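You operate a simulated robot arm through the tools that you are given. There is no shell and no other tool. Be economical: measure what you need, move in short steps, check, and stop when the job is done.

Carry out the task below with a simulated two-armed robot. There is one attempt and no reset: what you move stays moved.

## Task
Bring the shallow pan to the trolley top and scrub off its burnt patch.
Fine: soap the pink pad at the soap dish, hold the pan while scrubbing, lay the pad back. What is to be rubbed or washed off counts as gone when no trace of it is left.
Where things are to end (x, y in the base frame): shallow pan within 60 mm of [420, -690].
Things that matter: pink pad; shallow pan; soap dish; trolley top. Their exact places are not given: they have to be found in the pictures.

Only the result counts: the job must be done as asked and must still hold three seconds after the hand-in. Knocking over, shifting, dropping, spilling or breaking anything else fails it.

## Robot
Two 7-joint arms with two-finger parallel grippers on one trunk, on a base that drives. Base frame: it is fixed to the floor where the robot stands at the start and does not move with it; the origin is under the middle of the robot, x ahead of it, y to its left, z up. Units: mm, degrees, N and s.
The left shoulder is at the start at [70, 133, 1201], the right one opposite. Places, roughly: soap dish [700, -700, 800]; trolley top [500, -700, 800]. Payload 1.57 kg a hand.
Tool frame (each hand has its own): the origin (TCP) lies between the finger pads and is the grasp point; the fingertips stand 30 mm ahead of it; z points along the fingers, y is the line along which they close. Largest opening 80 mm; finger width 17, thickness 12; the body of the gripper, 40 by 82 mm, starts 80 mm behind the TCP.
Orientation is that of the tool frame in the base frame, as [roll, pitch, yaw] about the fixed x, y, z axes, in that order (R = Rz(yaw) Ry(pitch) Rx(roll)). With the fingers straight down and closing along the base's y, the tool's x points along the base's -x, its y along +y and its z along -z.

## Interface
- The arms move only by the tool step_arm. It takes "left_steps", "right_steps" or both (then of equal length, played together; a hand with none holds still); each is a list of rows, each a list of 7 numbers: the shift along the tool's x, y, z in m, then the turn, a rotation vector about the tool's x, y, z in degrees, then the closure, from 0 (fully open) to 1 (shut). In form: [[tx, ty, tz, wx, wy, wz, claw], ...]. A call has 1 to 12 rows; each row shifts and turns the commanded pose from where the row before left it, along the tool's axes as they then stand. Each row takes 0.2 s and may step no farther than 50 mm and 8.6 degrees from the row before; otherwise, or with a gripper value out of range, the whole call is refused. A pose out of reach is approached as far as the arm can. The call stops where the force on the tool passes 40 N (or 10 N more than at its start, if that is more) or the arm is blocked; 0.2 s more then pass. The fingers move at their own pace (about 153 mm/s each) and stop on an object; they squeeze with about 25 N. The grip force told is the motor's: it shows also when the fingers shut on nothing. Time passes only in rows, and 0.2 s behind the last, so rows that do not move let the fingers close. The reply holds the time, the measured pose of the TCP, the force on the tool along the base axes, the opening and the grip force, in the units named above and with some noise, with the torque about the TCP (base axes, N m) and any sound that the robot's microphone picked up.
- Cameras (640 x 400 px; columns grow to the right, rows downward): "scene" is now at [116.9, -34.5, 1401.7]; the picture's right is [-0.47, -0.88, 0.00], its down [-0.71, 0.38, -0.59] and it looks along [0.52, -0.28, -0.80] (base axes); focal length 271 px, centre (320, 200). "left" rides on the left gripper at [72, 7, -122] in its tool frame; the picture's right is [-0.09, 1.00, 0.00], its down [-0.84, -0.08, -0.54] and it looks along [-0.54, -0.05, 0.84] (tool axes); focal length 238 px, centre (320, 200). "right" rides on the right gripper at [72, -7, -122] in its tool frame; the picture's right is [0.09, 1.00, 0.00], its down [-0.84, 0.08, -0.54] and it looks along [-0.54, 0.05, 0.84] (tool axes); focal length 238 px, centre (320, 200).
- camera(camera): a new picture of that camera. It takes no simulated time.
- lift_body(by): slides the trunk up (or, below 0, down) by that many mm; the arms and the scene camera ride with it, the base frame stays. It gives what a move gives, with no picture.
- base_move(legs): drives the robot by 1 to 6 legs, each [ahead, left, turn to the left] in mm, mm and degrees, along the robot's own axes; the way and the turn of a leg run together, so that a leg with both is an arc; at most 1500 mm and 180 degrees a leg. The arms and the cameras ride along, it lands a little off, and it stops where it bumps. It gives what a move gives.
- head_to(pan, tilt): turns the head with the scene camera to pan (to the left, within 86 degrees either way) and tilt (down, from -29 to 69), counted from straight ahead of the robot. It gives what a move gives.
- probe_pixels(camera, pixels): there is no depth. For up to 12 entries [column, row, z] of the newest picture of that camera ("zoom" is the newest enlarged one), the place [x, y] in the base frame at which the ray of that pixel passes the height z, good to about 2 mm. It takes no simulated time.
- inspect(camera, box): a new picture of the part [left, top, right, bottom] of that camera's present view, enlarged. It takes no simulated time.
- close_job(): hands the job in; it is judged then, once.

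Keep the steps short. Do not move on a guess: measure, check each grasp and each placing, and mend mistakes. In all there are 80 turns and 78 pictures (those below and enlarged ones count). Leave the grippers open and the arms clear of the work at the hand-in unless told otherwise, and finish with a single line.

The tools are called after ">>>" as a command line: name --argument value ..., lists and objects as JSON in quotes. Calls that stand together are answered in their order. step_arm: Moves the arms, as the interface text tells. Its arguments: {"type":"object","properties":{"left_steps":{"type":"array"},"right_steps":{"type":"array"}},"required":[]} The other tools are called the same way: lift_body (by) slides the trunk up or down; base_move (legs) drives the base; head_to (pan, tilt) turns the head that bears the scene camera; camera (camera) takes a picture; probe_pixels (camera, pixels) gives the place at which the rays of pixels pass given heights; inspect (camera, box) takes an enlarged picture of a part of a camera's view; close_job () hands the job in.

At the start:

```text
clock: 0.0
left_tcp_pos: [481.1, 83.3, 1133.2]
left_tool_rot: [180.0, 0.0, -180.0]
left_force: [-0.6, -0.2, -0.6]
left_torque: [0.0, 0.04, -0.01]
left_gripper_width: 80.0
left_gripper_force: 0.1
right_tcp_pos: [429.1, -356.8, 1062.1]
right_tool_rot: [-179.9, 0.0, 179.9]
right_force: [-1.5, 0.7, 0.5]
right_torque: [0.03, 0.01, -0.04]
right_gripper_width: 80.2
right_gripper_force: 0.1
trunk travel left (down, up): [-775.0, 165.0]
robot x, y, heading: [1.4, 0.9, 0.2]
head pan, tilt: [-27.9, 53.6]
```

scene: 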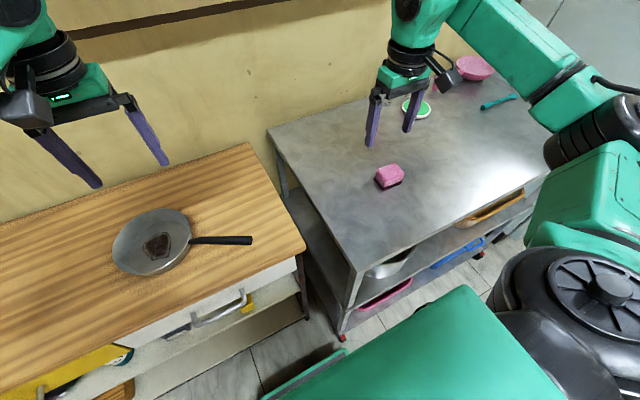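
right: 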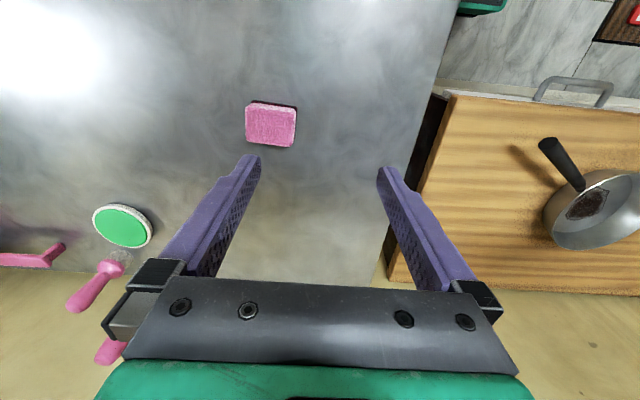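
left: 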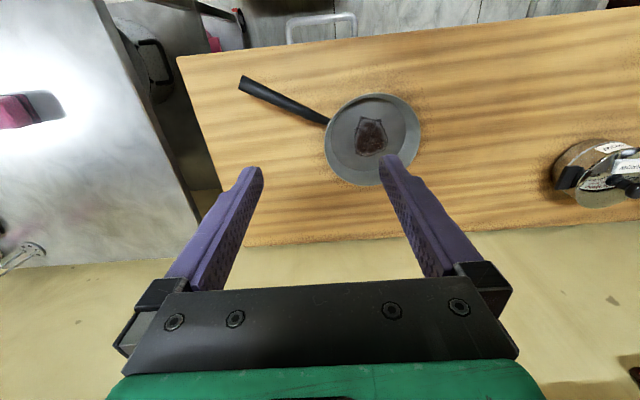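

The pan is on the wooden table with its handle to the right. The pink pad is at about (389,176) and what looks like the soap dish at (417,108). I'll measure these points first.

>>> probe_pixels --camera "scene" --pixels '[[389, 176, 800], [417, 106, 800], [152, 242, 800], [190, 240, 820], [252, 240, 820], [268, 128, 800], [352, 272, 800], [305, 245, 800], [545, 175, 800], [473, 68, 800], [245, 145, 800]]'

>>> inspect --camera "scene" --box '[340, 40, 560, 210]'

>>> inspect --camera "scene" --box '[90, 180, 330, 330]'

>>> probe_pixels --camera "left" --pixels '[[372, 140, 800], [372, 140, 780], [328, 122, 820], [240, 82, 820], [180, 58, 800], [247, 247, 800]]'

>>> probe_pixels --camera "right" --pixels '[[271, 122, 800], [122, 226, 800], [455, 95, 800], [390, 280, 800], [595, 208, 800], [580, 187, 820], [546, 143, 820]]'

```text
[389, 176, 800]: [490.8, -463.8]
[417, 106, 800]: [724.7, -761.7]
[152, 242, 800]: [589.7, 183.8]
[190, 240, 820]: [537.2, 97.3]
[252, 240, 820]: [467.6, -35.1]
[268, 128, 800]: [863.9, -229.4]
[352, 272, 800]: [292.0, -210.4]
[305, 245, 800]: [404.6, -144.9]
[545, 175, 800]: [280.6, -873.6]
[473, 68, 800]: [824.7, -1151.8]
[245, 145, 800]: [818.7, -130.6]
```

```text
2.35 times, centred on (450, 125) of scene
```

zoom: 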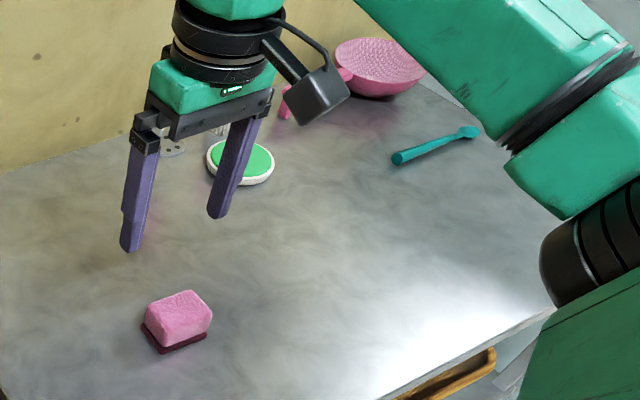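

```text
2.67 times, centred on (210, 255) of scene
```

zoom: 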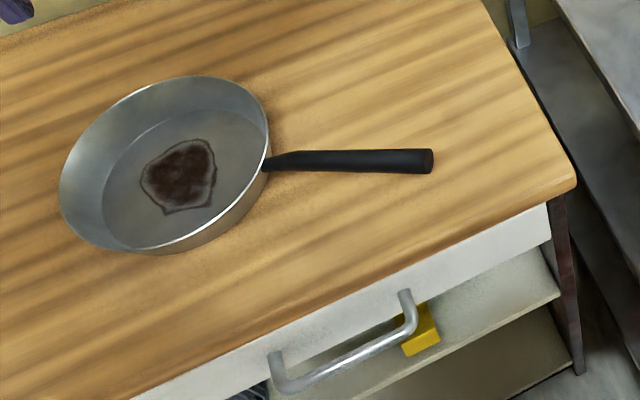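

```text
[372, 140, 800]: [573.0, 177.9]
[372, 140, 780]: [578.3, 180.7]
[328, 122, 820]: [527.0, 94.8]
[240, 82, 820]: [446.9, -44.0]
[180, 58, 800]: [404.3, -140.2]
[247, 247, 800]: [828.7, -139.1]
```

```text
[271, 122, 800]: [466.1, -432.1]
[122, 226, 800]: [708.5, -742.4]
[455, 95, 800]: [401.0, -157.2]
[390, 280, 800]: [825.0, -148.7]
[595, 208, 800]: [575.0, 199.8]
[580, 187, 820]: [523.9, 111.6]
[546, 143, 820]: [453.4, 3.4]
```

Wood and trolley are both at about 800. Matching rays from two cameras puts the handle from about (521,93,842) to (443,-34,860), and the pan centre near (575,180). I'll move the left arm aside while the right hand travels over the handle.

>>> step_arm --left_steps '[[0.01, 0.035, 0, 0, 0, 0, 0], [0.01, 0.035, 0, 0, 0, 0, 0], [0.01, 0.035, 0, 0, 0, 0, 0], [0.01, 0.035, 0, 0, 0, 0, 0], [0.01, 0.035, 0, 0, 0, 0, 0], [0.01, 0.035, 0, 0, 0, 0, 0], [0.01, 0.035, 0, 0, 0, 0, 0], [0.01, 0.035, 0, 0, 0, 0, 0], [0.01, 0.035, 0, 0, 0, 0, 0], [0.01, 0.035, 0, 0, 0, 0, 0]]' --right_steps '[[-0.007, 0.0427, 0, 0, 0, 0, 0], [-0.007, 0.0427, 0, 0, 0, 0, 0], [-0.007, 0.0427, 0, 0, 0, 0, 0], [-0.007, 0.0427, 0, 0, 0, 0, 0], [-0.007, 0.0427, 0, 0, 0, 0, 0], [-0.007, 0.0427, 0, 0, 0, 0, 0], [-0.007, 0.0427, 0, 0, 0, 0, 0], [-0.007, 0.0427, 0, 0, 0, 0, 0], [-0.007, 0.0427, 0, 0, 0, 0, 0], [-0.007, 0.0427, 0, 0, 0, 0, 0]]'

>>> step_arm --right_steps '[[0, 0, 0.01, 0, 0, -8.4, 0], [0, 0, 0.01, 0, 0, -8.4, 0], [0, 0, 0.01, 0, 0, -8.4, 0], [0, 0, 0.01, 0, 0, -8.4, 0], [0, 0, 0.01, 0, 0, -8.4, 0], [0, 0, 0.01, 0, 0, -8.4, 0], [0, 0, 0.01, 0, 0, -8, 0]]'

>>> camera --camera "right"

>>> camera --camera "scene"

```text
clock: 2.2
left_tcp_pos: [380.5, 436.5, 1132.1]
left_tool_rot: [-179.8, 0.0, -179.9]
left_force: [-0.3, -0.1, 0.0]
left_torque: [-0.06, -0.06, 0.0]
left_gripper_width: 79.9
left_gripper_force: 0.0
right_tcp_pos: [500.6, 74.2, 1063.0]
right_tool_rot: [-179.8, 0.1, -180.0]
right_force: [-0.5, 0.0, -0.5]
right_torque: [-0.07, -0.04, -0.03]
right_gripper_width: 79.8
right_gripper_force: 0.0
trunk travel left (down, up): [-775.0, 165.0]
robot x, y, heading: [0.3, -1.5, -0.1]
head pan, tilt: [-27.9, 53.6]
```

```text
clock: 3.8
left_tcp_pos: [381.5, 432.4, 1132.7]
left_tool_rot: [179.9, 0.0, -180.0]
left_force: [-0.8, -1.5, 0.3]
left_torque: [0.01, 0.0, -0.06]
left_gripper_width: 80.0
left_gripper_force: 0.2
right_tcp_pos: [475.8, 62.1, 998.7]
right_tool_rot: [-179.9, 0.2, -137.6]
right_force: [-0.6, 0.0, -0.1]
right_torque: [0.0, -0.02, 0.0]
right_gripper_width: 80.1
right_gripper_force: 0.1
right hand out of reach, approached as far as the arm can: row 5, 6, 7
trunk travel left (down, up): [-775.0, 165.0]
robot x, y, heading: [-1.2, 4.5, -0.2]
head pan, tilt: [-27.9, 53.6]
```

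```text
72 pictures are left
```

right: 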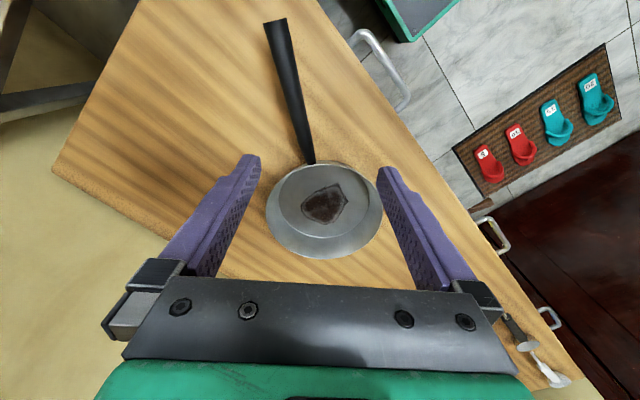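

```text
71 pictures are left
```

scene: 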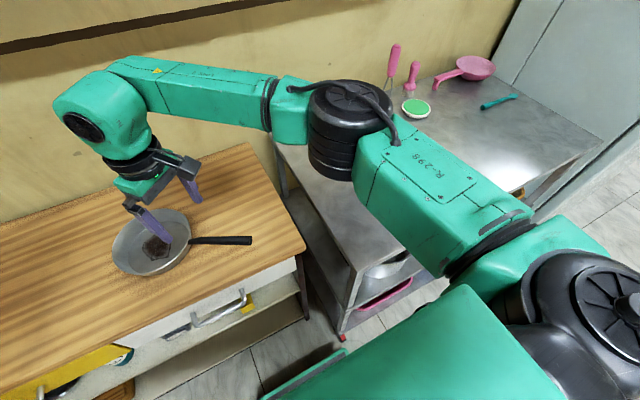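

The right wrist ran out of reach at that yaw, stopping about 16° short. I'll drive the robot 250 mm to the left so the handle sits more in front of the right arm.

>>> base_move --legs '[[0, 250, 0]]'

```text
clock: 5.6
left_tcp_pos: [383.8, 677.4, 1134.0]
left_tool_rot: [179.9, 0.0, 179.8]
left_force: [-0.4, 0.0, -0.2]
left_torque: [0.01, 0.04, -0.02]
left_gripper_width: 80.0
left_gripper_force: 0.1
right_tcp_pos: [477.7, 308.4, 998.9]
right_tool_rot: [-179.9, 0.0, -138.0]
right_force: [0.9, -0.3, 0.9]
right_torque: [0.05, -0.02, 0.04]
right_gripper_width: 79.7
right_gripper_force: 0.0
trunk travel left (down, up): [-775.0, 165.0]
robot x, y, heading: [3.3, 244.0, -0.1]
head pan, tilt: [-27.9, 53.6]
```

Next the right hand goes back over the handle at about (500,65), and I finish the yaw.

>>> step_arm --right_steps '[[0.0244, -0.0326, 0, 0, 0, 0, 0], [0.0244, -0.0326, 0, 0, 0, 0, 0], [0.0244, -0.0326, 0, 0, 0, 0, 0], [0.0244, -0.0326, 0, 0, 0, 0, 0], [0.0244, -0.0326, 0, 0, 0, 0, 0], [0.0244, -0.0326, 0, 0, 0, 0, 0], [0, 0, 0, 0, 0, -8.2, 0], [0, 0, 0, 0, 0, -8.2, 0]]'

>>> camera --camera "right"

>>> camera --camera "scene"

```text
clock: 7.4
left_tcp_pos: [383.0, 678.9, 1134.9]
left_tool_rot: [180.0, 0.0, 179.8]
left_force: [-0.9, -0.9, 0.1]
left_torque: [0.0, 0.01, 0.02]
left_gripper_width: 79.9
left_gripper_force: 0.1
right_tcp_pos: [448.9, 227.3, 989.9]
right_tool_rot: [-179.7, -0.1, -132.7]
right_force: [0.0, -0.1, -0.4]
right_torque: [-0.02, 0.0, 0.02]
right_gripper_width: 79.9
right_gripper_force: 0.1
right hand out of reach, approached as far as the arm can: row 2, 3, 4, 5, 6, 7, 8
trunk travel left (down, up): [-775.0, 165.0]
robot x, y, heading: [1.4, 249.6, -0.2]
head pan, tilt: [-27.9, 53.6]
```

```text
70 pictures are left
```

right: 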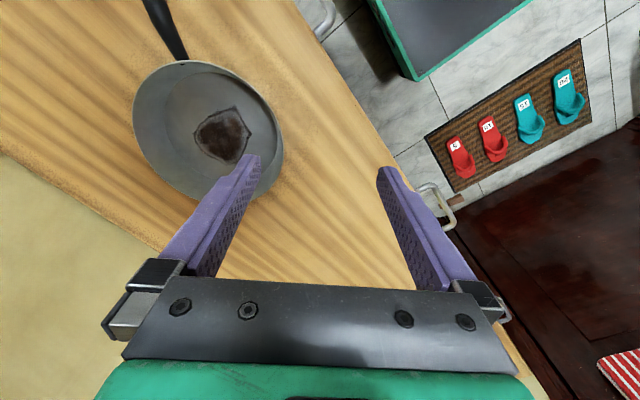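

```text
69 pictures are left
```

scene: 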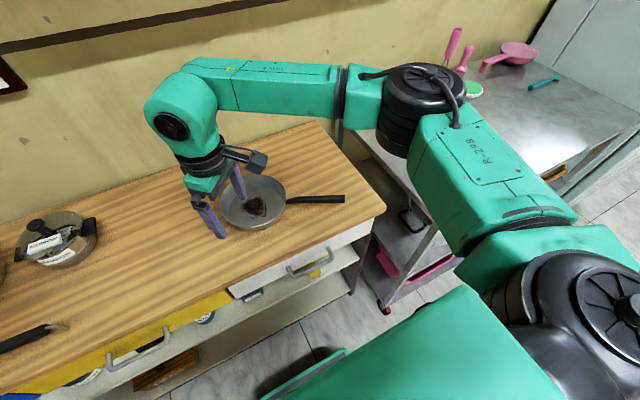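

The wrist is at a limit because the elbow is out. A better fix is to turn the robot toward the handle. First I unwind the right wrist, where it is clear of the pan.

>>> step_arm --right_steps '[[0, 0, -0.005, 0, 0, 8, 0], [0, 0, -0.005, 0, 0, 8, 0], [0, 0, -0.005, 0, 0, 8, 0], [0, 0, -0.005, 0, 0, 8, 0], [0, 0, -0.005, 0, 0, 8, 0], [0, 0, -0.005, 0, 0, 7, 0]]'

```text
clock: 8.8
left_tcp_pos: [384.6, 680.4, 1132.7]
left_tool_rot: [180.0, 0.0, 179.9]
left_force: [0.5, 0.2, 0.1]
left_torque: [0.0, -0.02, -0.03]
left_gripper_width: 80.2
left_gripper_force: 0.1
right_tcp_pos: [449.2, 228.1, 1020.2]
right_tool_rot: [-179.8, 0.2, -179.9]
right_force: [0.2, -0.1, -1.3]
right_torque: [0.01, -0.01, -0.01]
right_gripper_width: 79.7
right_gripper_force: 0.0
trunk travel left (down, up): [-775.0, 165.0]
robot x, y, heading: [-1.8, 245.6, -0.2]
head pan, tilt: [-27.9, 53.6]
```

The wrist is neutral again. Now I drive to about (30,-172) and turn 40° left.

>>> base_move --legs '[[0, -418, 0], [0, 0, 40]]'

>>> step_arm --right_steps '[[-0.012, -0.02, 0, 0, 0, 0, 0], [-0.012, -0.02, 0, 0, 0, 0, 0], [-0.012, -0.02, 0, 0, 0, 0, 0], [-0.012, -0.02, 0, 0, 0, 0, 0], [-0.012, -0.02, 0, 0, 0, 0, 0]]'

>>> camera --camera "right"

```text
clock: 13.3
left_tcp_pos: [24.5, 410.2, 1130.9]
left_tool_rot: [180.0, -0.1, -140.7]
left_force: [0.3, 0.5, -0.6]
left_torque: [-0.04, 0.01, 0.01]
left_gripper_width: 80.0
left_gripper_force: 0.1
right_tcp_pos: [360.9, 103.8, 1017.8]
right_tool_rot: [-179.8, 0.0, -140.1]
right_force: [0.6, 0.0, -0.7]
right_torque: [-0.07, 0.07, 0.0]
right_gripper_width: 80.0
right_gripper_force: 0.0
trunk travel left (down, up): [-775.0, 165.0]
robot x, y, heading: [1.4, -168.7, 39.4]
head pan, tilt: [-27.9, 53.6]
```

```text
clock: 14.5
left_tcp_pos: [21.7, 408.0, 1134.5]
left_tool_rot: [-180.0, -0.1, -140.5]
left_force: [-0.9, 0.3, -0.3]
left_torque: [-0.01, -0.02, 0.01]
left_gripper_width: 80.2
left_gripper_force: 0.1
right_tcp_pos: [468.7, 62.2, 1020.1]
right_tool_rot: [-179.7, 0.1, -140.1]
right_force: [0.2, 0.2, 0.1]
right_torque: [0.0, -0.02, -0.03]
right_gripper_width: 79.8
right_gripper_force: 0.1
trunk travel left (down, up): [-775.0, 165.0]
robot x, y, heading: [-0.9, -172.2, 39.3]
head pan, tilt: [-27.9, 53.6]
```

```text
68 pictures are left
```

right: 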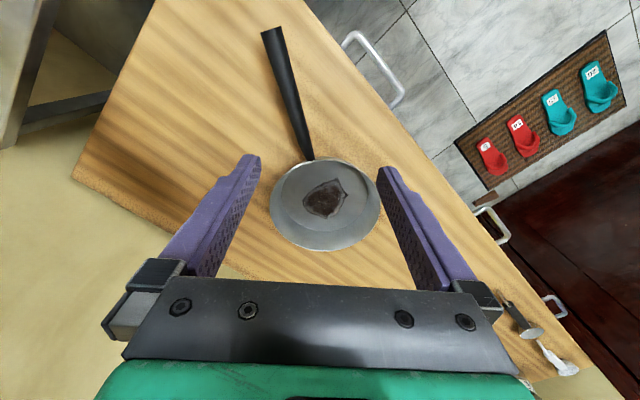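

There's a good view of the handle now, from (310,158) to (270,32). I'll measure it.

>>> probe_pixels --camera "right" --pixels '[[309, 157, 838], [302, 130, 842], [290, 93, 850], [271, 32, 860], [324, 204, 805], [270, 205, 835], [380, 205, 835], [325, 160, 835], [325, 250, 835]]'

```text
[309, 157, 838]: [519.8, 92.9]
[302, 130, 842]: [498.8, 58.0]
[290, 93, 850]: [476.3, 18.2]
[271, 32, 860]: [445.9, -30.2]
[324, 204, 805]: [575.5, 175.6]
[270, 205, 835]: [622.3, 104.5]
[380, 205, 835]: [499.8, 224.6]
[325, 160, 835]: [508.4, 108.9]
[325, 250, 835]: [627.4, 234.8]
```

The handle runs at -121° and the pan centre is near (566,170). I turn +19°, centre over (497,54), come down to about z 905 and look.

>>> step_arm --right_steps '[[0, 0, 0, 0, 0, -6.4, 0], [0, 0, 0, 0, 0, -6.4, 0], [0, 0, 0, 0, 0, -6.4, 0], [-0.0075, -0.0285, 0.03, 0, 0, 0, 0], [0, 0, 0.04, 0, 0, 0, 0], [0, 0, 0.045, 0, 0, 0, 0]]'

>>> camera --camera "right"

```text
clock: 15.9
left_tcp_pos: [22.1, 409.2, 1131.9]
left_tool_rot: [180.0, 0.0, -140.6]
left_force: [0.0, -0.3, 0.2]
left_torque: [0.01, -0.02, -0.01]
left_gripper_width: 79.9
left_gripper_force: 0.0
right_tcp_pos: [496.2, 56.0, 904.8]
right_tool_rot: [-179.7, 0.1, -120.9]
right_force: [-0.1, 0.2, 0.4]
right_torque: [-0.01, -0.02, -0.01]
right_gripper_width: 79.9
right_gripper_force: 0.0
trunk travel left (down, up): [-775.0, 165.0]
robot x, y, heading: [0.2, -171.1, 39.4]
head pan, tilt: [-27.9, 53.6]
```

```text
67 pictures are left
```

right: 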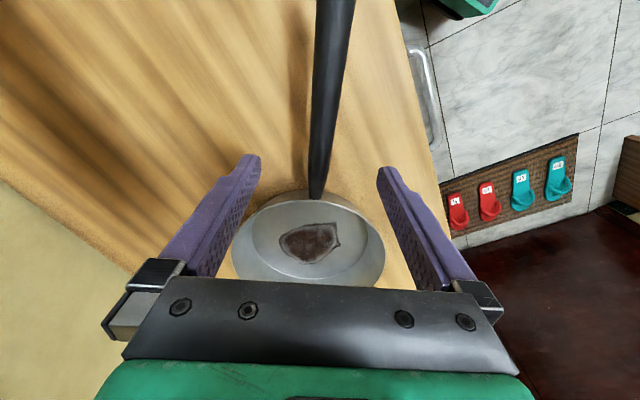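

The handle is centred between the fingers, and the TCP will land near (320,154) on it. I go down 60 mm to z 845 and close.

>>> step_arm --right_steps '[[0, 0, 0.03, 0, 0, 0, 0], [0, 0, 0.03, 0, 0, 0, 0], [0, 0, 0, 0, 0, 0, 0]]'

>>> camera --camera "right"

```text
clock: 16.7
left_tcp_pos: [20.6, 406.0, 1132.4]
left_tool_rot: [180.0, 0.0, -140.5]
left_force: [-1.4, 0.9, 0.1]
left_torque: [0.0, 0.0, 0.03]
left_gripper_width: 79.8
left_gripper_force: 0.1
right_tcp_pos: [498.3, 54.8, 856.3]
right_tool_rot: [-179.7, 0.2, -121.0]
right_force: [-0.5, 0.2, 0.6]
right_torque: [0.03, 0.0, 0.0]
right_gripper_width: 80.0
right_gripper_force: 0.3
right hand out of reach, approached as far as the arm can: row 2
trunk travel left (down, up): [-775.0, 165.0]
robot x, y, heading: [0.5, -168.1, 39.4]
head pan, tilt: [-27.9, 53.6]
```

```text
66 pictures are left
```

right: 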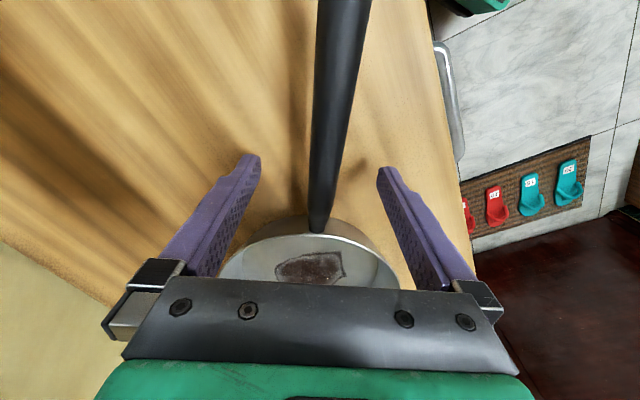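

The arm's reach ends at z 856, so I lower the trunk by 13 mm to bring the hand to about 843, then close.

>>> lift_body --by -13

>>> step_arm --right_steps '[[0, 0, 0, 0, 0, 0, 1], [0, 0, 0, 0, 0, 0, 1], [0, 0, 0, 0, 0, 0, 1], [0, 0, 0, 0, 0, 0, 1]]'

>>> camera --camera "right"

```text
clock: 17.3
left_tcp_pos: [20.5, 408.2, 1120.3]
left_tool_rot: [180.0, 0.0, -140.6]
left_force: [0.6, -0.3, 0.1]
left_torque: [-0.01, 0.02, 0.0]
left_gripper_width: 79.8
left_gripper_force: 0.1
right_tcp_pos: [498.2, 55.0, 842.4]
right_tool_rot: [-179.7, 0.1, -120.9]
right_force: [-0.6, 1.6, -0.8]
right_torque: [0.0, 0.0, 0.04]
right_gripper_width: 80.4
right_gripper_force: 0.0
trunk travel left (down, up): [-762.0, 178.0]
robot x, y, heading: [-0.3, -164.4, 39.5]
head pan, tilt: [-27.9, 53.6]
```

```text
clock: 18.3
left_tcp_pos: [20.8, 407.8, 1119.6]
left_tool_rot: [-180.0, 0.0, -140.6]
left_force: [0.5, -0.1, 0.1]
left_torque: [0.07, 0.0, -0.01]
left_gripper_width: 80.0
left_gripper_force: 0.0
right_tcp_pos: [497.8, 55.8, 842.9]
right_tool_rot: [-179.7, 0.1, -121.0]
right_force: [-0.5, -0.7, 1.1]
right_torque: [-0.03, 0.04, 0.0]
right_gripper_width: 21.6
right_gripper_force: 25.1
trunk travel left (down, up): [-762.0, 178.0]
robot x, y, heading: [0.8, -169.1, 39.5]
head pan, tilt: [-27.9, 53.6]
```

```text
65 pictures are left
```

right: 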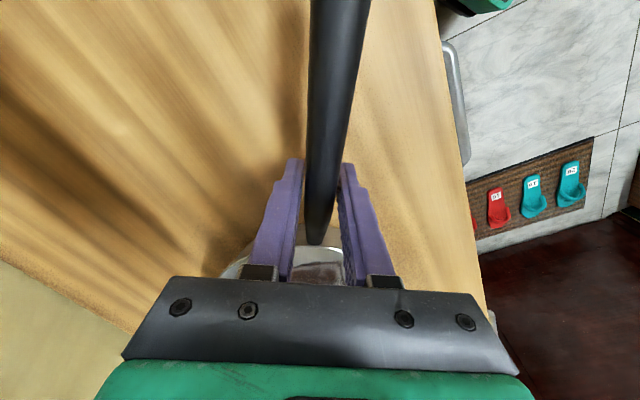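

The handle is held, 21.6 mm wide. I lift it slowly with the trunk and check the force and view.

>>> lift_body --by 70

>>> camera --camera "right"

>>> camera --camera "scene"

```text
clock: 19.4
left_tcp_pos: [20.7, 408.0, 1190.0]
left_tool_rot: [180.0, 0.0, -140.6]
left_force: [-0.1, 0.0, -0.1]
left_torque: [0.0, -0.01, -0.01]
left_gripper_width: 80.2
left_gripper_force: 0.1
right_tcp_pos: [499.2, 56.8, 911.5]
right_tool_rot: [-179.7, 0.1, -121.0]
right_force: [0.7, 0.3, -1.3]
right_torque: [-0.16, 0.08, 0.03]
right_gripper_width: 21.7
right_gripper_force: 24.8
trunk travel left (down, up): [-832.0, 108.0]
robot x, y, heading: [0.6, -169.6, 39.7]
head pan, tilt: [-27.9, 53.6]
```

```text
64 pictures are left
```

right: 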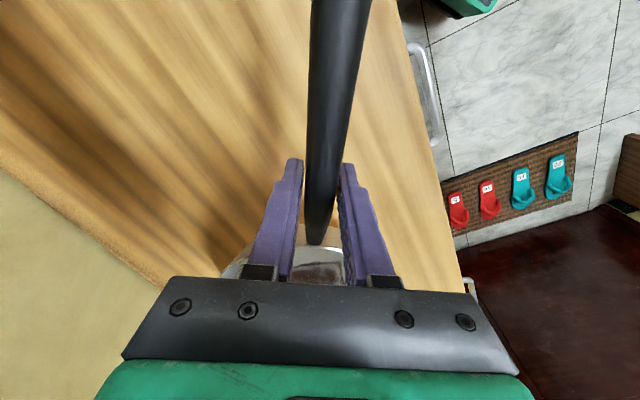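

```text
63 pictures are left
```

scene: 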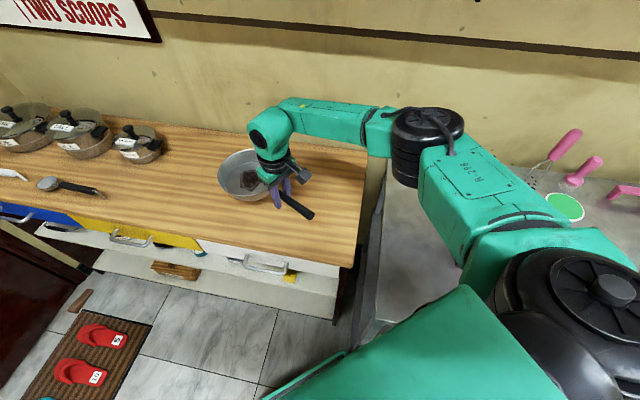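

The pan is off the table and held level. I retract the arm about 200 mm toward the robot and raise the trunk for clearance before driving.

>>> step_arm --right_steps '[[0.0235, 0.0083, 0, 0, 0, 0, 1], [0.0235, 0.0083, 0, 0, 0, 0, 1], [0.0235, 0.0083, 0, 0, 0, 0, 1], [0.0235, 0.0083, 0, 0, 0, 0, 1], [0.0235, 0.0083, 0, 0, 0, 0, 1], [0.0235, 0.0083, 0, 0, 0, 0, 1], [0.0235, 0.0083, 0, 0, 0, 0, 1], [0.0235, 0.0083, 0, 0, 0, 0, 1]]'

>>> lift_body --by 60

>>> base_move --legs '[[0, 0, -39.5]]'

>>> camera --camera "scene"

```text
clock: 21.1
left_tcp_pos: [20.7, 406.0, 1190.4]
left_tool_rot: [180.0, -0.1, -140.5]
left_force: [0.9, 0.7, 0.6]
left_torque: [0.03, 0.0, 0.03]
left_gripper_width: 80.0
left_gripper_force: 0.0
right_tcp_pos: [342.9, -70.3, 911.8]
right_tool_rot: [-179.7, 0.1, -121.1]
right_force: [-0.2, 0.6, -2.5]
right_torque: [-0.12, 0.08, -0.02]
right_gripper_width: 21.1
right_gripper_force: 25.3
trunk travel left (down, up): [-832.0, 108.0]
robot x, y, heading: [-0.0, -170.2, 39.4]
head pan, tilt: [-27.9, 53.6]
```

```text
clock: 22.1
left_tcp_pos: [21.4, 408.1, 1250.3]
left_tool_rot: [179.9, -0.1, -140.5]
left_force: [-0.2, 0.1, -0.4]
left_torque: [-0.01, -0.01, 0.0]
left_gripper_width: 80.0
left_gripper_force: 0.0
right_tcp_pos: [345.0, -69.6, 972.2]
right_tool_rot: [-179.7, 0.1, -121.0]
right_force: [-0.2, 0.3, -2.8]
right_torque: [-0.15, 0.08, 0.01]
right_gripper_width: 21.7
right_gripper_force: 24.6
trunk travel left (down, up): [-892.0, 48.0]
robot x, y, heading: [0.4, -167.0, 39.6]
head pan, tilt: [-27.9, 53.6]
```

```text
clock: 23.1
left_tcp_pos: [42.6, 409.3, 1251.2]
left_tool_rot: [-180.0, 0.0, -142.7]
left_force: [0.0, -0.4, -0.4]
left_torque: [0.01, -0.04, 0.01]
left_gripper_width: 79.9
left_gripper_force: 0.2
right_tcp_pos: [347.7, -80.5, 972.4]
right_tool_rot: [-179.8, 0.1, -123.2]
right_force: [0.1, -0.3, -1.4]
right_torque: [-0.19, 0.08, 0.02]
right_gripper_width: 21.6
right_gripper_force: 24.9
trunk travel left (down, up): [-892.0, 48.0]
robot x, y, heading: [1.1, -164.8, 37.6]
head pan, tilt: [-27.9, 53.6]
stopped in leg 1: the robot was blocked; the commanded pose is now the measured one
```

```text
62 pictures are left
```

scene: 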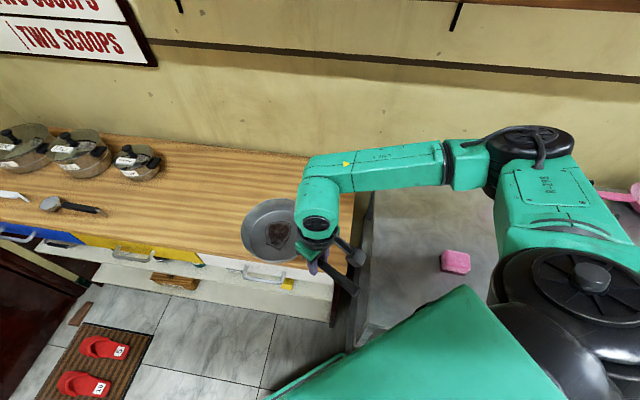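

The turn was blocked early. Before moving again, I look to both sides to find the obstacle.

>>> head_to --pan -80 --tilt 40

>>> camera --camera "scene"

>>> head_to --pan 80 --tilt 45

>>> camera --camera "scene"

```text
clock: 24.3
left_tcp_pos: [42.2, 410.0, 1249.3]
left_tool_rot: [180.0, 0.0, -142.7]
left_force: [0.3, -0.1, 0.3]
left_torque: [0.04, 0.0, 0.03]
left_gripper_width: 80.0
left_gripper_force: 0.0
right_tcp_pos: [348.1, -80.1, 973.3]
right_tool_rot: [-179.8, 0.1, -123.2]
right_force: [0.0, -0.7, -2.3]
right_torque: [-0.15, 0.09, -0.04]
right_gripper_width: 21.5
right_gripper_force: 24.8
trunk travel left (down, up): [-892.0, 48.0]
robot x, y, heading: [1.3, -164.0, 37.3]
head pan, tilt: [-80.0, 40.0]
```

```text
61 pictures are left
```

scene: 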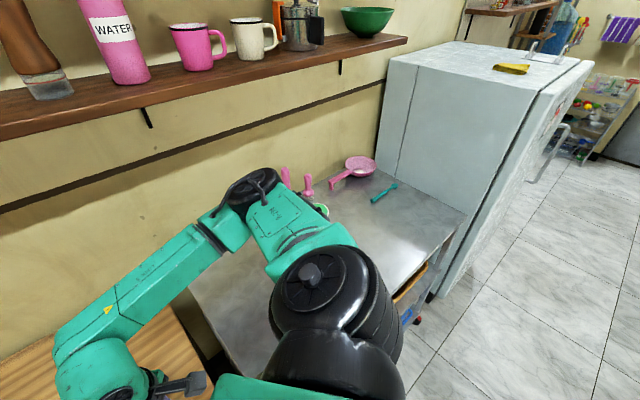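

```text
clock: 26.7
left_tcp_pos: [42.2, 409.5, 1249.4]
left_tool_rot: [-180.0, -0.1, -142.7]
left_force: [-0.5, 1.3, 0.6]
left_torque: [0.04, 0.01, -0.02]
left_gripper_width: 80.3
left_gripper_force: 0.1
right_tcp_pos: [347.1, -79.4, 970.7]
right_tool_rot: [-179.7, 0.1, -123.2]
right_force: [-0.1, 0.1, -3.3]
right_torque: [-0.12, 0.09, 0.0]
right_gripper_width: 21.7
right_gripper_force: 24.9
trunk travel left (down, up): [-892.0, 48.0]
robot x, y, heading: [0.3, -168.7, 37.6]
head pan, tilt: [80.0, 45.0]
```

```text
60 pictures are left
```

scene: 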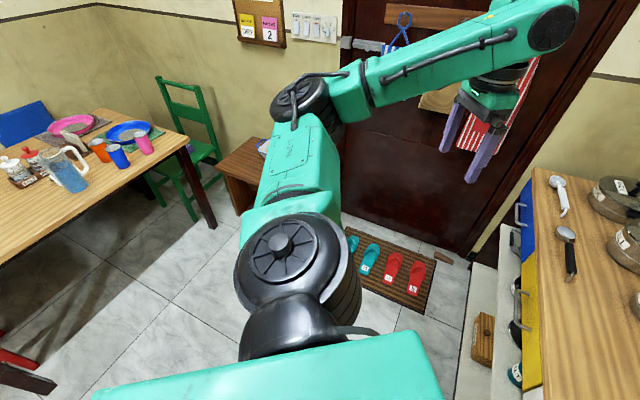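

The right elbow and the left side look clear, so the base's front corner is probably caught near the trolley corner. I back straight out along -x by 150 mm and then try the turn again.

>>> base_move --legs '[[-119, 91, 0]]'

>>> head_to --pan -30 --tilt 60

>>> camera --camera "scene"

```text
clock: 28.1
left_tcp_pos: [-105.2, 409.5, 1250.7]
left_tool_rot: [179.9, -0.2, -142.9]
left_force: [0.3, -0.4, -0.1]
left_torque: [-0.01, 0.05, 0.03]
left_gripper_width: 80.2
left_gripper_force: 0.1
right_tcp_pos: [199.5, -80.9, 970.9]
right_tool_rot: [-179.8, 0.0, -123.3]
right_force: [1.0, -0.7, -2.4]
right_torque: [-0.17, 0.13, 0.02]
right_gripper_width: 21.7
right_gripper_force: 24.8
trunk travel left (down, up): [-892.0, 48.0]
robot x, y, heading: [-148.5, -168.6, 37.0]
head pan, tilt: [80.0, 45.0]
```

```text
clock: 30.0
left_tcp_pos: [-107.7, 408.9, 1249.9]
left_tool_rot: [179.9, 0.1, -142.9]
left_force: [-1.1, 1.0, 0.9]
left_torque: [0.0, 0.01, -0.01]
left_gripper_width: 79.9
left_gripper_force: 0.1
right_tcp_pos: [195.8, -81.8, 971.8]
right_tool_rot: [-179.7, 0.1, -123.3]
right_force: [0.4, -0.2, -2.2]
right_torque: [-0.13, 0.07, 0.01]
right_gripper_width: 21.4
right_gripper_force: 25.0
trunk travel left (down, up): [-892.0, 48.0]
robot x, y, heading: [-151.6, -167.8, 37.2]
head pan, tilt: [-30.0, 60.0]
```

```text
59 pictures are left
```

scene: 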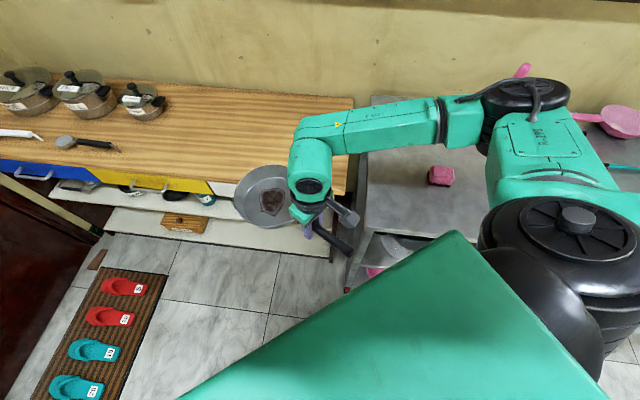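

Everything looks in place. I turn back to heading 0 here.

>>> base_move --legs '[[0, 0, -37.1]]'

>>> camera --camera "scene"

```text
clock: 32.1
left_tcp_pos: [229.6, 266.7, 1250.1]
left_tool_rot: [-180.0, 0.1, -179.9]
left_force: [-1.1, -0.2, 0.5]
left_torque: [-0.01, -0.01, -0.02]
left_gripper_width: 80.0
left_gripper_force: 0.1
right_tcp_pos: [177.5, -307.5, 971.1]
right_tool_rot: [-179.7, 0.1, -160.3]
right_force: [1.0, 1.0, -2.6]
right_torque: [-0.07, 0.19, -0.02]
right_gripper_width: 21.6
right_gripper_force: 24.2
trunk travel left (down, up): [-892.0, 48.0]
robot x, y, heading: [-151.9, -166.5, 0.5]
head pan, tilt: [-30.0, 60.0]
```

```text
58 pictures are left
```

scene: 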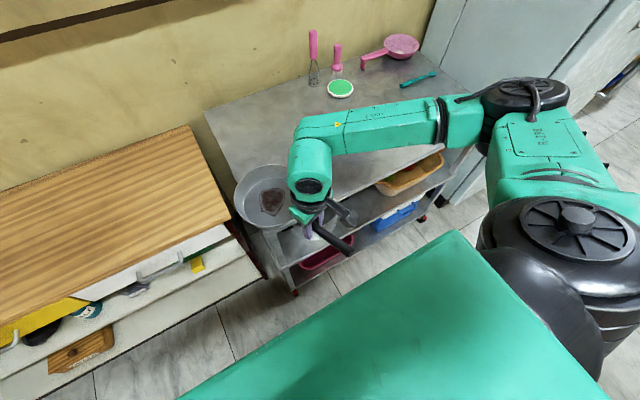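

The way is clear. I drive sideways to y≈-591, then 115 mm ahead.

>>> base_move --legs '[[0, -424, 0], [115, 0, -0.5]]'

>>> camera --camera "scene"

```text
clock: 35.5
left_tcp_pos: [345.0, -155.3, 1252.3]
left_tool_rot: [180.0, 0.1, 180.0]
left_force: [0.0, 0.2, 0.4]
left_torque: [0.0, 0.0, -0.02]
left_gripper_width: 79.6
left_gripper_force: 0.1
right_tcp_pos: [290.2, -731.0, 972.7]
right_tool_rot: [-179.7, 0.2, -160.5]
right_force: [-0.1, 0.0, -1.7]
right_torque: [-0.08, 0.14, 0.06]
right_gripper_width: 21.5
right_gripper_force: 24.8
trunk travel left (down, up): [-892.0, 48.0]
robot x, y, heading: [-37.6, -585.4, 0.0]
head pan, tilt: [-30.0, 60.0]
```

```text
57 pictures are left
```

scene: 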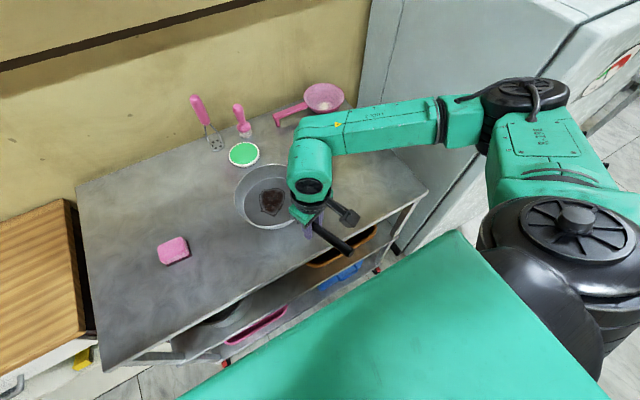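

The pan centre should now be at about (415,-687). The hand was at z 843 when the pan rested on the table. I measure the pad, the dish and the free area, and lower most of the way.

>>> probe_pixels --camera "scene" --pixels '[[243, 154, 815], [172, 250, 830], [105, 370, 800], [78, 190, 800], [157, 250, 830], [188, 248, 830], [210, 145, 800], [248, 130, 800], [428, 188, 800]]'

>>> lift_body --by -115

>>> camera --camera "scene"

```text
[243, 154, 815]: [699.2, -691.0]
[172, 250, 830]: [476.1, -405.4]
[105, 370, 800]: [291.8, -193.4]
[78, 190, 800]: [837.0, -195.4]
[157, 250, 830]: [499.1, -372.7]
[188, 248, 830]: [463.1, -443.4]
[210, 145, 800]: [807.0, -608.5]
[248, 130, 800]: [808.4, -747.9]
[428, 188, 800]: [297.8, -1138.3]
```

```text
clock: 36.8
left_tcp_pos: [345.0, -154.6, 1145.2]
left_tool_rot: [-180.0, 0.1, 179.8]
left_force: [0.2, -0.3, 1.4]
left_torque: [-0.01, 0.01, -0.01]
left_gripper_width: 79.9
left_gripper_force: 0.0
right_tcp_pos: [292.7, -728.3, 869.2]
right_tool_rot: [-180.0, 0.3, -160.5]
right_force: [-10.2, -3.6, 18.3]
right_torque: [0.22, -0.29, 0.07]
right_gripper_width: 21.2
right_gripper_force: 25.0
trunk travel left (down, up): [-785.0, 155.0]
robot x, y, heading: [-33.6, -587.6, -0.1]
head pan, tilt: [-30.0, 60.0]
stopped: the force on the tool passed its limit (the readings are from after the stop); the commanded pose is now the measured one
```

```text
56 pictures are left
```

scene: 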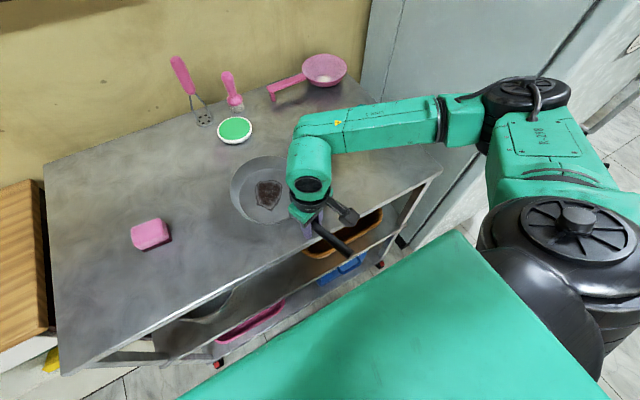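

Contact came at hand z 869, so the trolley top is about 26 mm higher than the wood. I ease off 2 mm and look at the seating before opening.

>>> step_arm --right_steps '[[0, 0, -0.002, 0, 0, 0, 1], [0, 0, 0, 0, 0, 0, 1]]'

>>> inspect --camera "scene" --box '[200, 130, 380, 260]'

>>> camera --camera "right"

```text
clock: 37.4
left_tcp_pos: [349.2, -155.1, 1143.7]
left_tool_rot: [180.0, 0.1, 179.9]
left_force: [0.4, -0.2, -0.3]
left_torque: [0.01, 0.01, 0.0]
left_gripper_width: 79.9
left_gripper_force: 0.0
right_tcp_pos: [295.0, -729.4, 870.4]
right_tool_rot: [-179.7, 0.2, -160.5]
right_force: [0.4, 0.1, -1.9]
right_torque: [-0.04, 0.2, 0.0]
right_gripper_width: 21.2
right_gripper_force: 25.2
trunk travel left (down, up): [-785.0, 155.0]
robot x, y, heading: [-35.4, -583.4, -0.1]
head pan, tilt: [-30.0, 60.0]
```

```text
3.08 times, centred on (290, 195) of scene
```

zoom: 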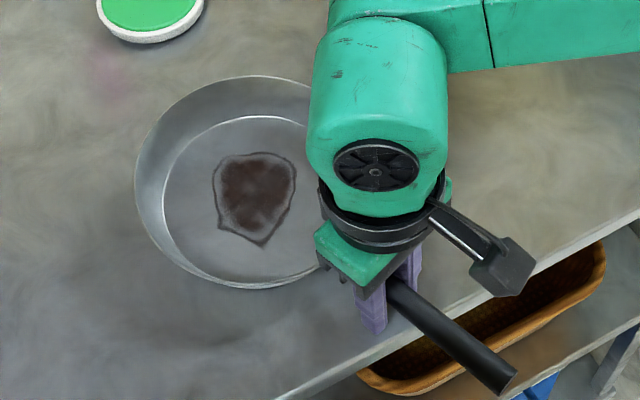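

```text
54 pictures are left
```

right: 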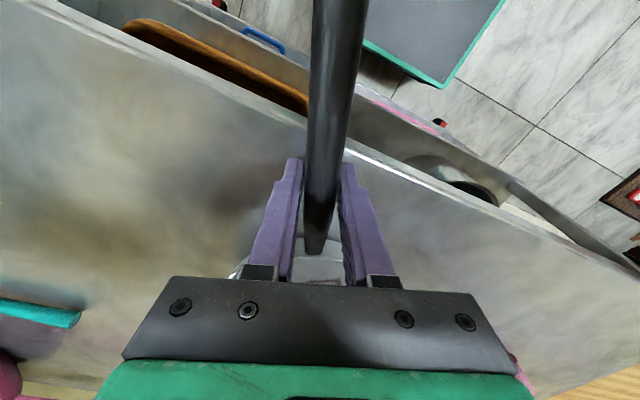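

The pan looks seated, just lightly carried. I lower 1.5 mm, open, rise clear, and at the same time start the left hand toward the pad.

>>> step_arm --right_steps '[[0, 0, 0.0015, 0, 0, 0, 1], [0, 0, 0, 0, 0, 0, 0.6], [0, 0, 0, 0, 0, 0, 0], [0, 0, 0, 0, 0, 0, 0], [0, 0, 0, 0, 0, 0, 0], [0, 0, -0.03, 0, 0, 0, 0], [0, 0, -0.04, 0, 0, 0, 0], [0, 0, -0.05, 0, 0, 0, 0]]'

>>> step_arm --left_steps '[[-0.02, -0.04, 0.02, 0, 0, 0, 0], [-0.02, -0.04, 0.02, 0, 0, 0, 0], [-0.02, -0.04, 0.02, 0, 0, 0, 0], [-0.02, -0.04, 0.02, 0, 0, 0, 0], [-0.02, -0.04, 0.02, 0, 0, 0, 0], [-0.02, -0.04, 0.02, 0, 0, 0, 0]]'

>>> camera --camera "left"

>>> camera --camera "scene"

```text
clock: 39.2
left_tcp_pos: [348.6, -154.4, 1144.1]
left_tool_rot: [179.9, 0.0, 179.9]
left_force: [-0.7, 0.4, -0.1]
left_torque: [-0.05, 0.04, 0.0]
left_gripper_width: 80.0
left_gripper_force: 0.1
right_tcp_pos: [292.5, -729.5, 989.8]
right_tool_rot: [-179.7, 0.3, -160.5]
right_force: [-0.1, 0.3, 0.2]
right_torque: [-0.01, -0.01, 0.0]
right_gripper_width: 79.7
right_gripper_force: 0.0
trunk travel left (down, up): [-785.0, 155.0]
robot x, y, heading: [-39.2, -586.0, -0.1]
head pan, tilt: [-30.0, 60.0]
```

```text
clock: 40.6
left_tcp_pos: [468.7, -398.1, 1023.5]
left_tool_rot: [179.9, -0.1, 179.9]
left_force: [-0.7, -1.1, -0.6]
left_torque: [0.02, 0.01, -0.02]
left_gripper_width: 79.9
left_gripper_force: 0.0
right_tcp_pos: [293.4, -732.3, 988.6]
right_tool_rot: [180.0, 0.3, -160.5]
right_force: [0.3, 0.2, -0.7]
right_torque: [0.0, 0.02, -0.01]
right_gripper_width: 79.9
right_gripper_force: 0.0
trunk travel left (down, up): [-785.0, 155.0]
robot x, y, heading: [-33.0, -589.6, -0.2]
head pan, tilt: [-30.0, 60.0]
```

```text
53 pictures are left
```

left: 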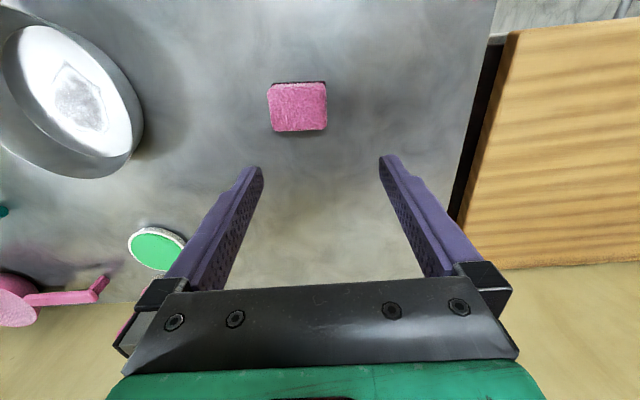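

```text
52 pictures are left
```

scene: 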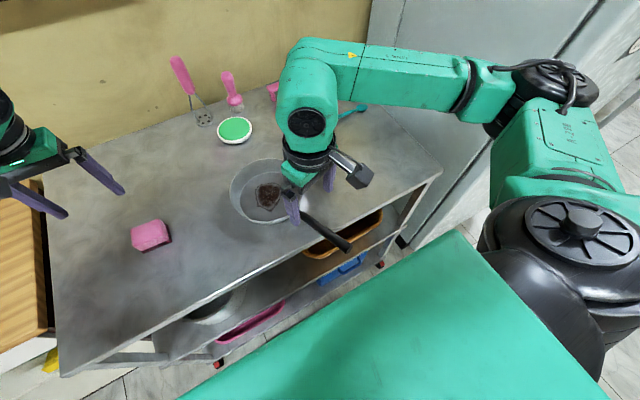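

The pan stayed put, and the pad is in the left hand's view at (298,107). I measure its edges.

>>> probe_pixels --camera "left" --pixels '[[268, 87, 858], [327, 84, 858], [327, 130, 858], [272, 132, 858], [298, 107, 858], [298, 107, 840], [155, 248, 840]]'

>>> probe_pixels --camera "scene" --pixels '[[130, 230, 858], [165, 220, 858], [150, 250, 826], [172, 240, 826], [235, 130, 840], [266, 193, 830], [302, 214, 870], [348, 245, 890]]'

>>> inspect --camera "left" --box '[220, 50, 380, 150]'

```text
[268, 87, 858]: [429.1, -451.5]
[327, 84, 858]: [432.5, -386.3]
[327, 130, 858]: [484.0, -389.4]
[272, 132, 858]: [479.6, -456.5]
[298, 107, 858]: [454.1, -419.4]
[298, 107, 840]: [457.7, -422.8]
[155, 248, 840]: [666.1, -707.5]
```

```text
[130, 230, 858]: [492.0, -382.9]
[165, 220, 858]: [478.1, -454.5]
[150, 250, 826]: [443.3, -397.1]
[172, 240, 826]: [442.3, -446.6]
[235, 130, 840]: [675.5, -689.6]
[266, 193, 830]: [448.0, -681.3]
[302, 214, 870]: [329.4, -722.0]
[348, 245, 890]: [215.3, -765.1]
```

```text
4.00 times, centred on (300, 100) of left
```

zoom: 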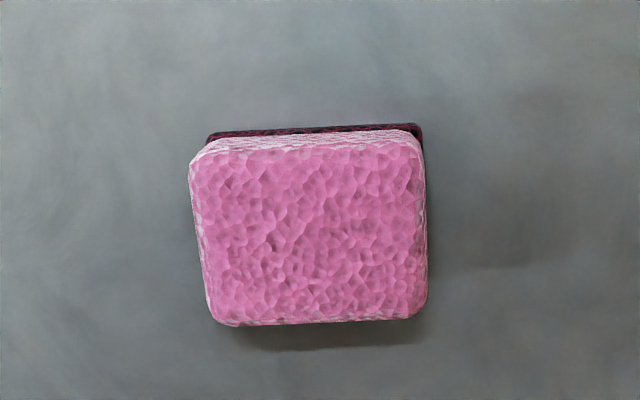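

The pad centre is at about (457,-421), roughly 66×52 mm, turned about -3°. I centre over it along its long side and descend to TCP 890.

>>> step_arm --left_steps '[[0.0117, -0.023, 0, 0, 0, 3, 0], [0, 0, 0.044, 0, 0, 0, 0], [0, 0, 0.044, 0, 0, 0, 0], [0, 0, 0.044, 0, 0, 0, 0]]'

>>> camera --camera "left"

```text
clock: 41.6
left_tcp_pos: [453.7, -416.1, 893.2]
left_tool_rot: [180.0, 0.0, 176.9]
left_force: [-0.2, -0.5, 0.0]
left_torque: [-0.04, 0.02, 0.0]
left_gripper_width: 80.0
left_gripper_force: 0.0
right_tcp_pos: [292.0, -731.2, 989.9]
right_tool_rot: [-179.8, 0.3, -160.6]
right_force: [-0.5, 0.7, 0.6]
right_torque: [-0.02, 0.02, 0.01]
right_gripper_width: 79.9
right_gripper_force: 0.0
trunk travel left (down, up): [-785.0, 155.0]
robot x, y, heading: [-33.4, -586.0, -0.1]
head pan, tilt: [-30.0, 60.0]
```

```text
50 pictures are left
```

left: 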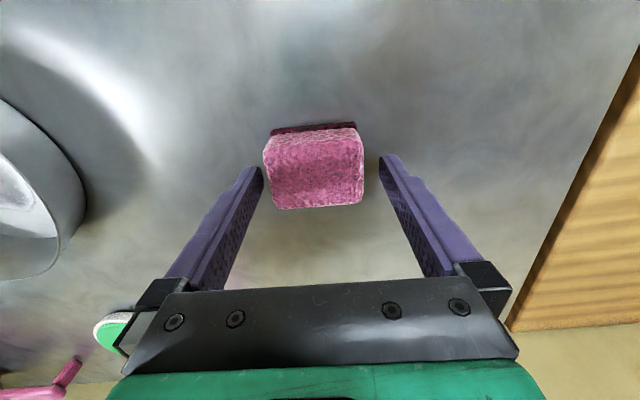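

The pad sits about 5 mm toward -y of the finger middle. I correct that and come down in small steps.

>>> step_arm --left_steps '[[0, -0.005, 0, 0, 0, 0, 0], [0, 0, 0.01, 0, 0, 0, 0], [0, 0, 0.008, 0, 0, 0, 0], [0, 0, 0, 0, 0, 0, 0]]'

>>> camera --camera "left"

>>> inspect --camera "scene" --box '[80, 160, 240, 280]'

```text
clock: 42.6
left_tcp_pos: [454.0, -421.6, 874.6]
left_tool_rot: [-179.9, 0.0, 176.8]
left_force: [-0.4, 0.3, -0.2]
left_torque: [-0.05, 0.0, 0.0]
left_gripper_width: 79.9
left_gripper_force: 0.1
right_tcp_pos: [293.2, -730.1, 990.0]
right_tool_rot: [-179.7, 0.4, -160.5]
right_force: [0.5, 0.2, 0.1]
right_torque: [-0.01, -0.01, 0.02]
right_gripper_width: 80.2
right_gripper_force: 0.0
trunk travel left (down, up): [-785.0, 155.0]
robot x, y, heading: [-35.0, -587.6, 0.1]
head pan, tilt: [-30.0, 60.0]
```

```text
49 pictures are left
```

left: 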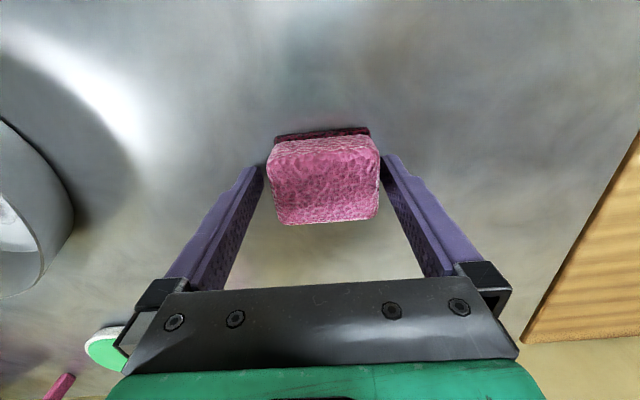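

```text
3.33 times, centred on (160, 220) of scene
```

zoom: 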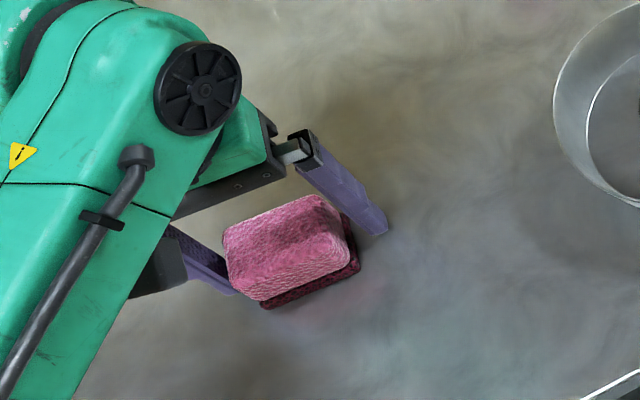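

The pad is centred. I go down 6 mm more with a force check, then close.

>>> step_arm --left_steps '[[0, 0, 0.003, 0, 0, 0, 0], [0, 0, 0.003, 0, 0, 0, 0], [0, 0, 0, 0, 0, 0, 0]]'

>>> inspect --camera "left" --box '[220, 100, 420, 240]'

```text
clock: 43.4
left_tcp_pos: [453.6, -423.0, 870.9]
left_tool_rot: [-180.0, 0.1, 176.9]
left_force: [0.0, 1.9, 7.9]
left_torque: [0.03, 0.05, -0.02]
left_gripper_width: 79.9
left_gripper_force: 0.1
right_tcp_pos: [292.0, -730.4, 989.5]
right_tool_rot: [-179.8, 0.4, -160.5]
right_force: [-0.6, -0.1, -0.7]
right_torque: [-0.01, -0.02, -0.02]
right_gripper_width: 80.0
right_gripper_force: 0.0
trunk travel left (down, up): [-785.0, 155.0]
robot x, y, heading: [-36.2, -585.3, -0.1]
head pan, tilt: [-30.0, 60.0]
```

```text
2.86 times, centred on (320, 170) of left
```

zoom: 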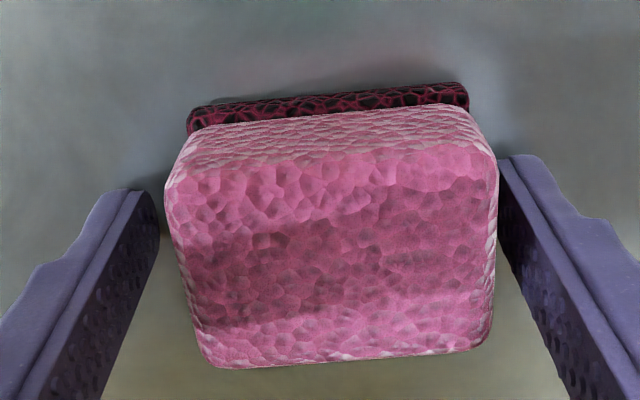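

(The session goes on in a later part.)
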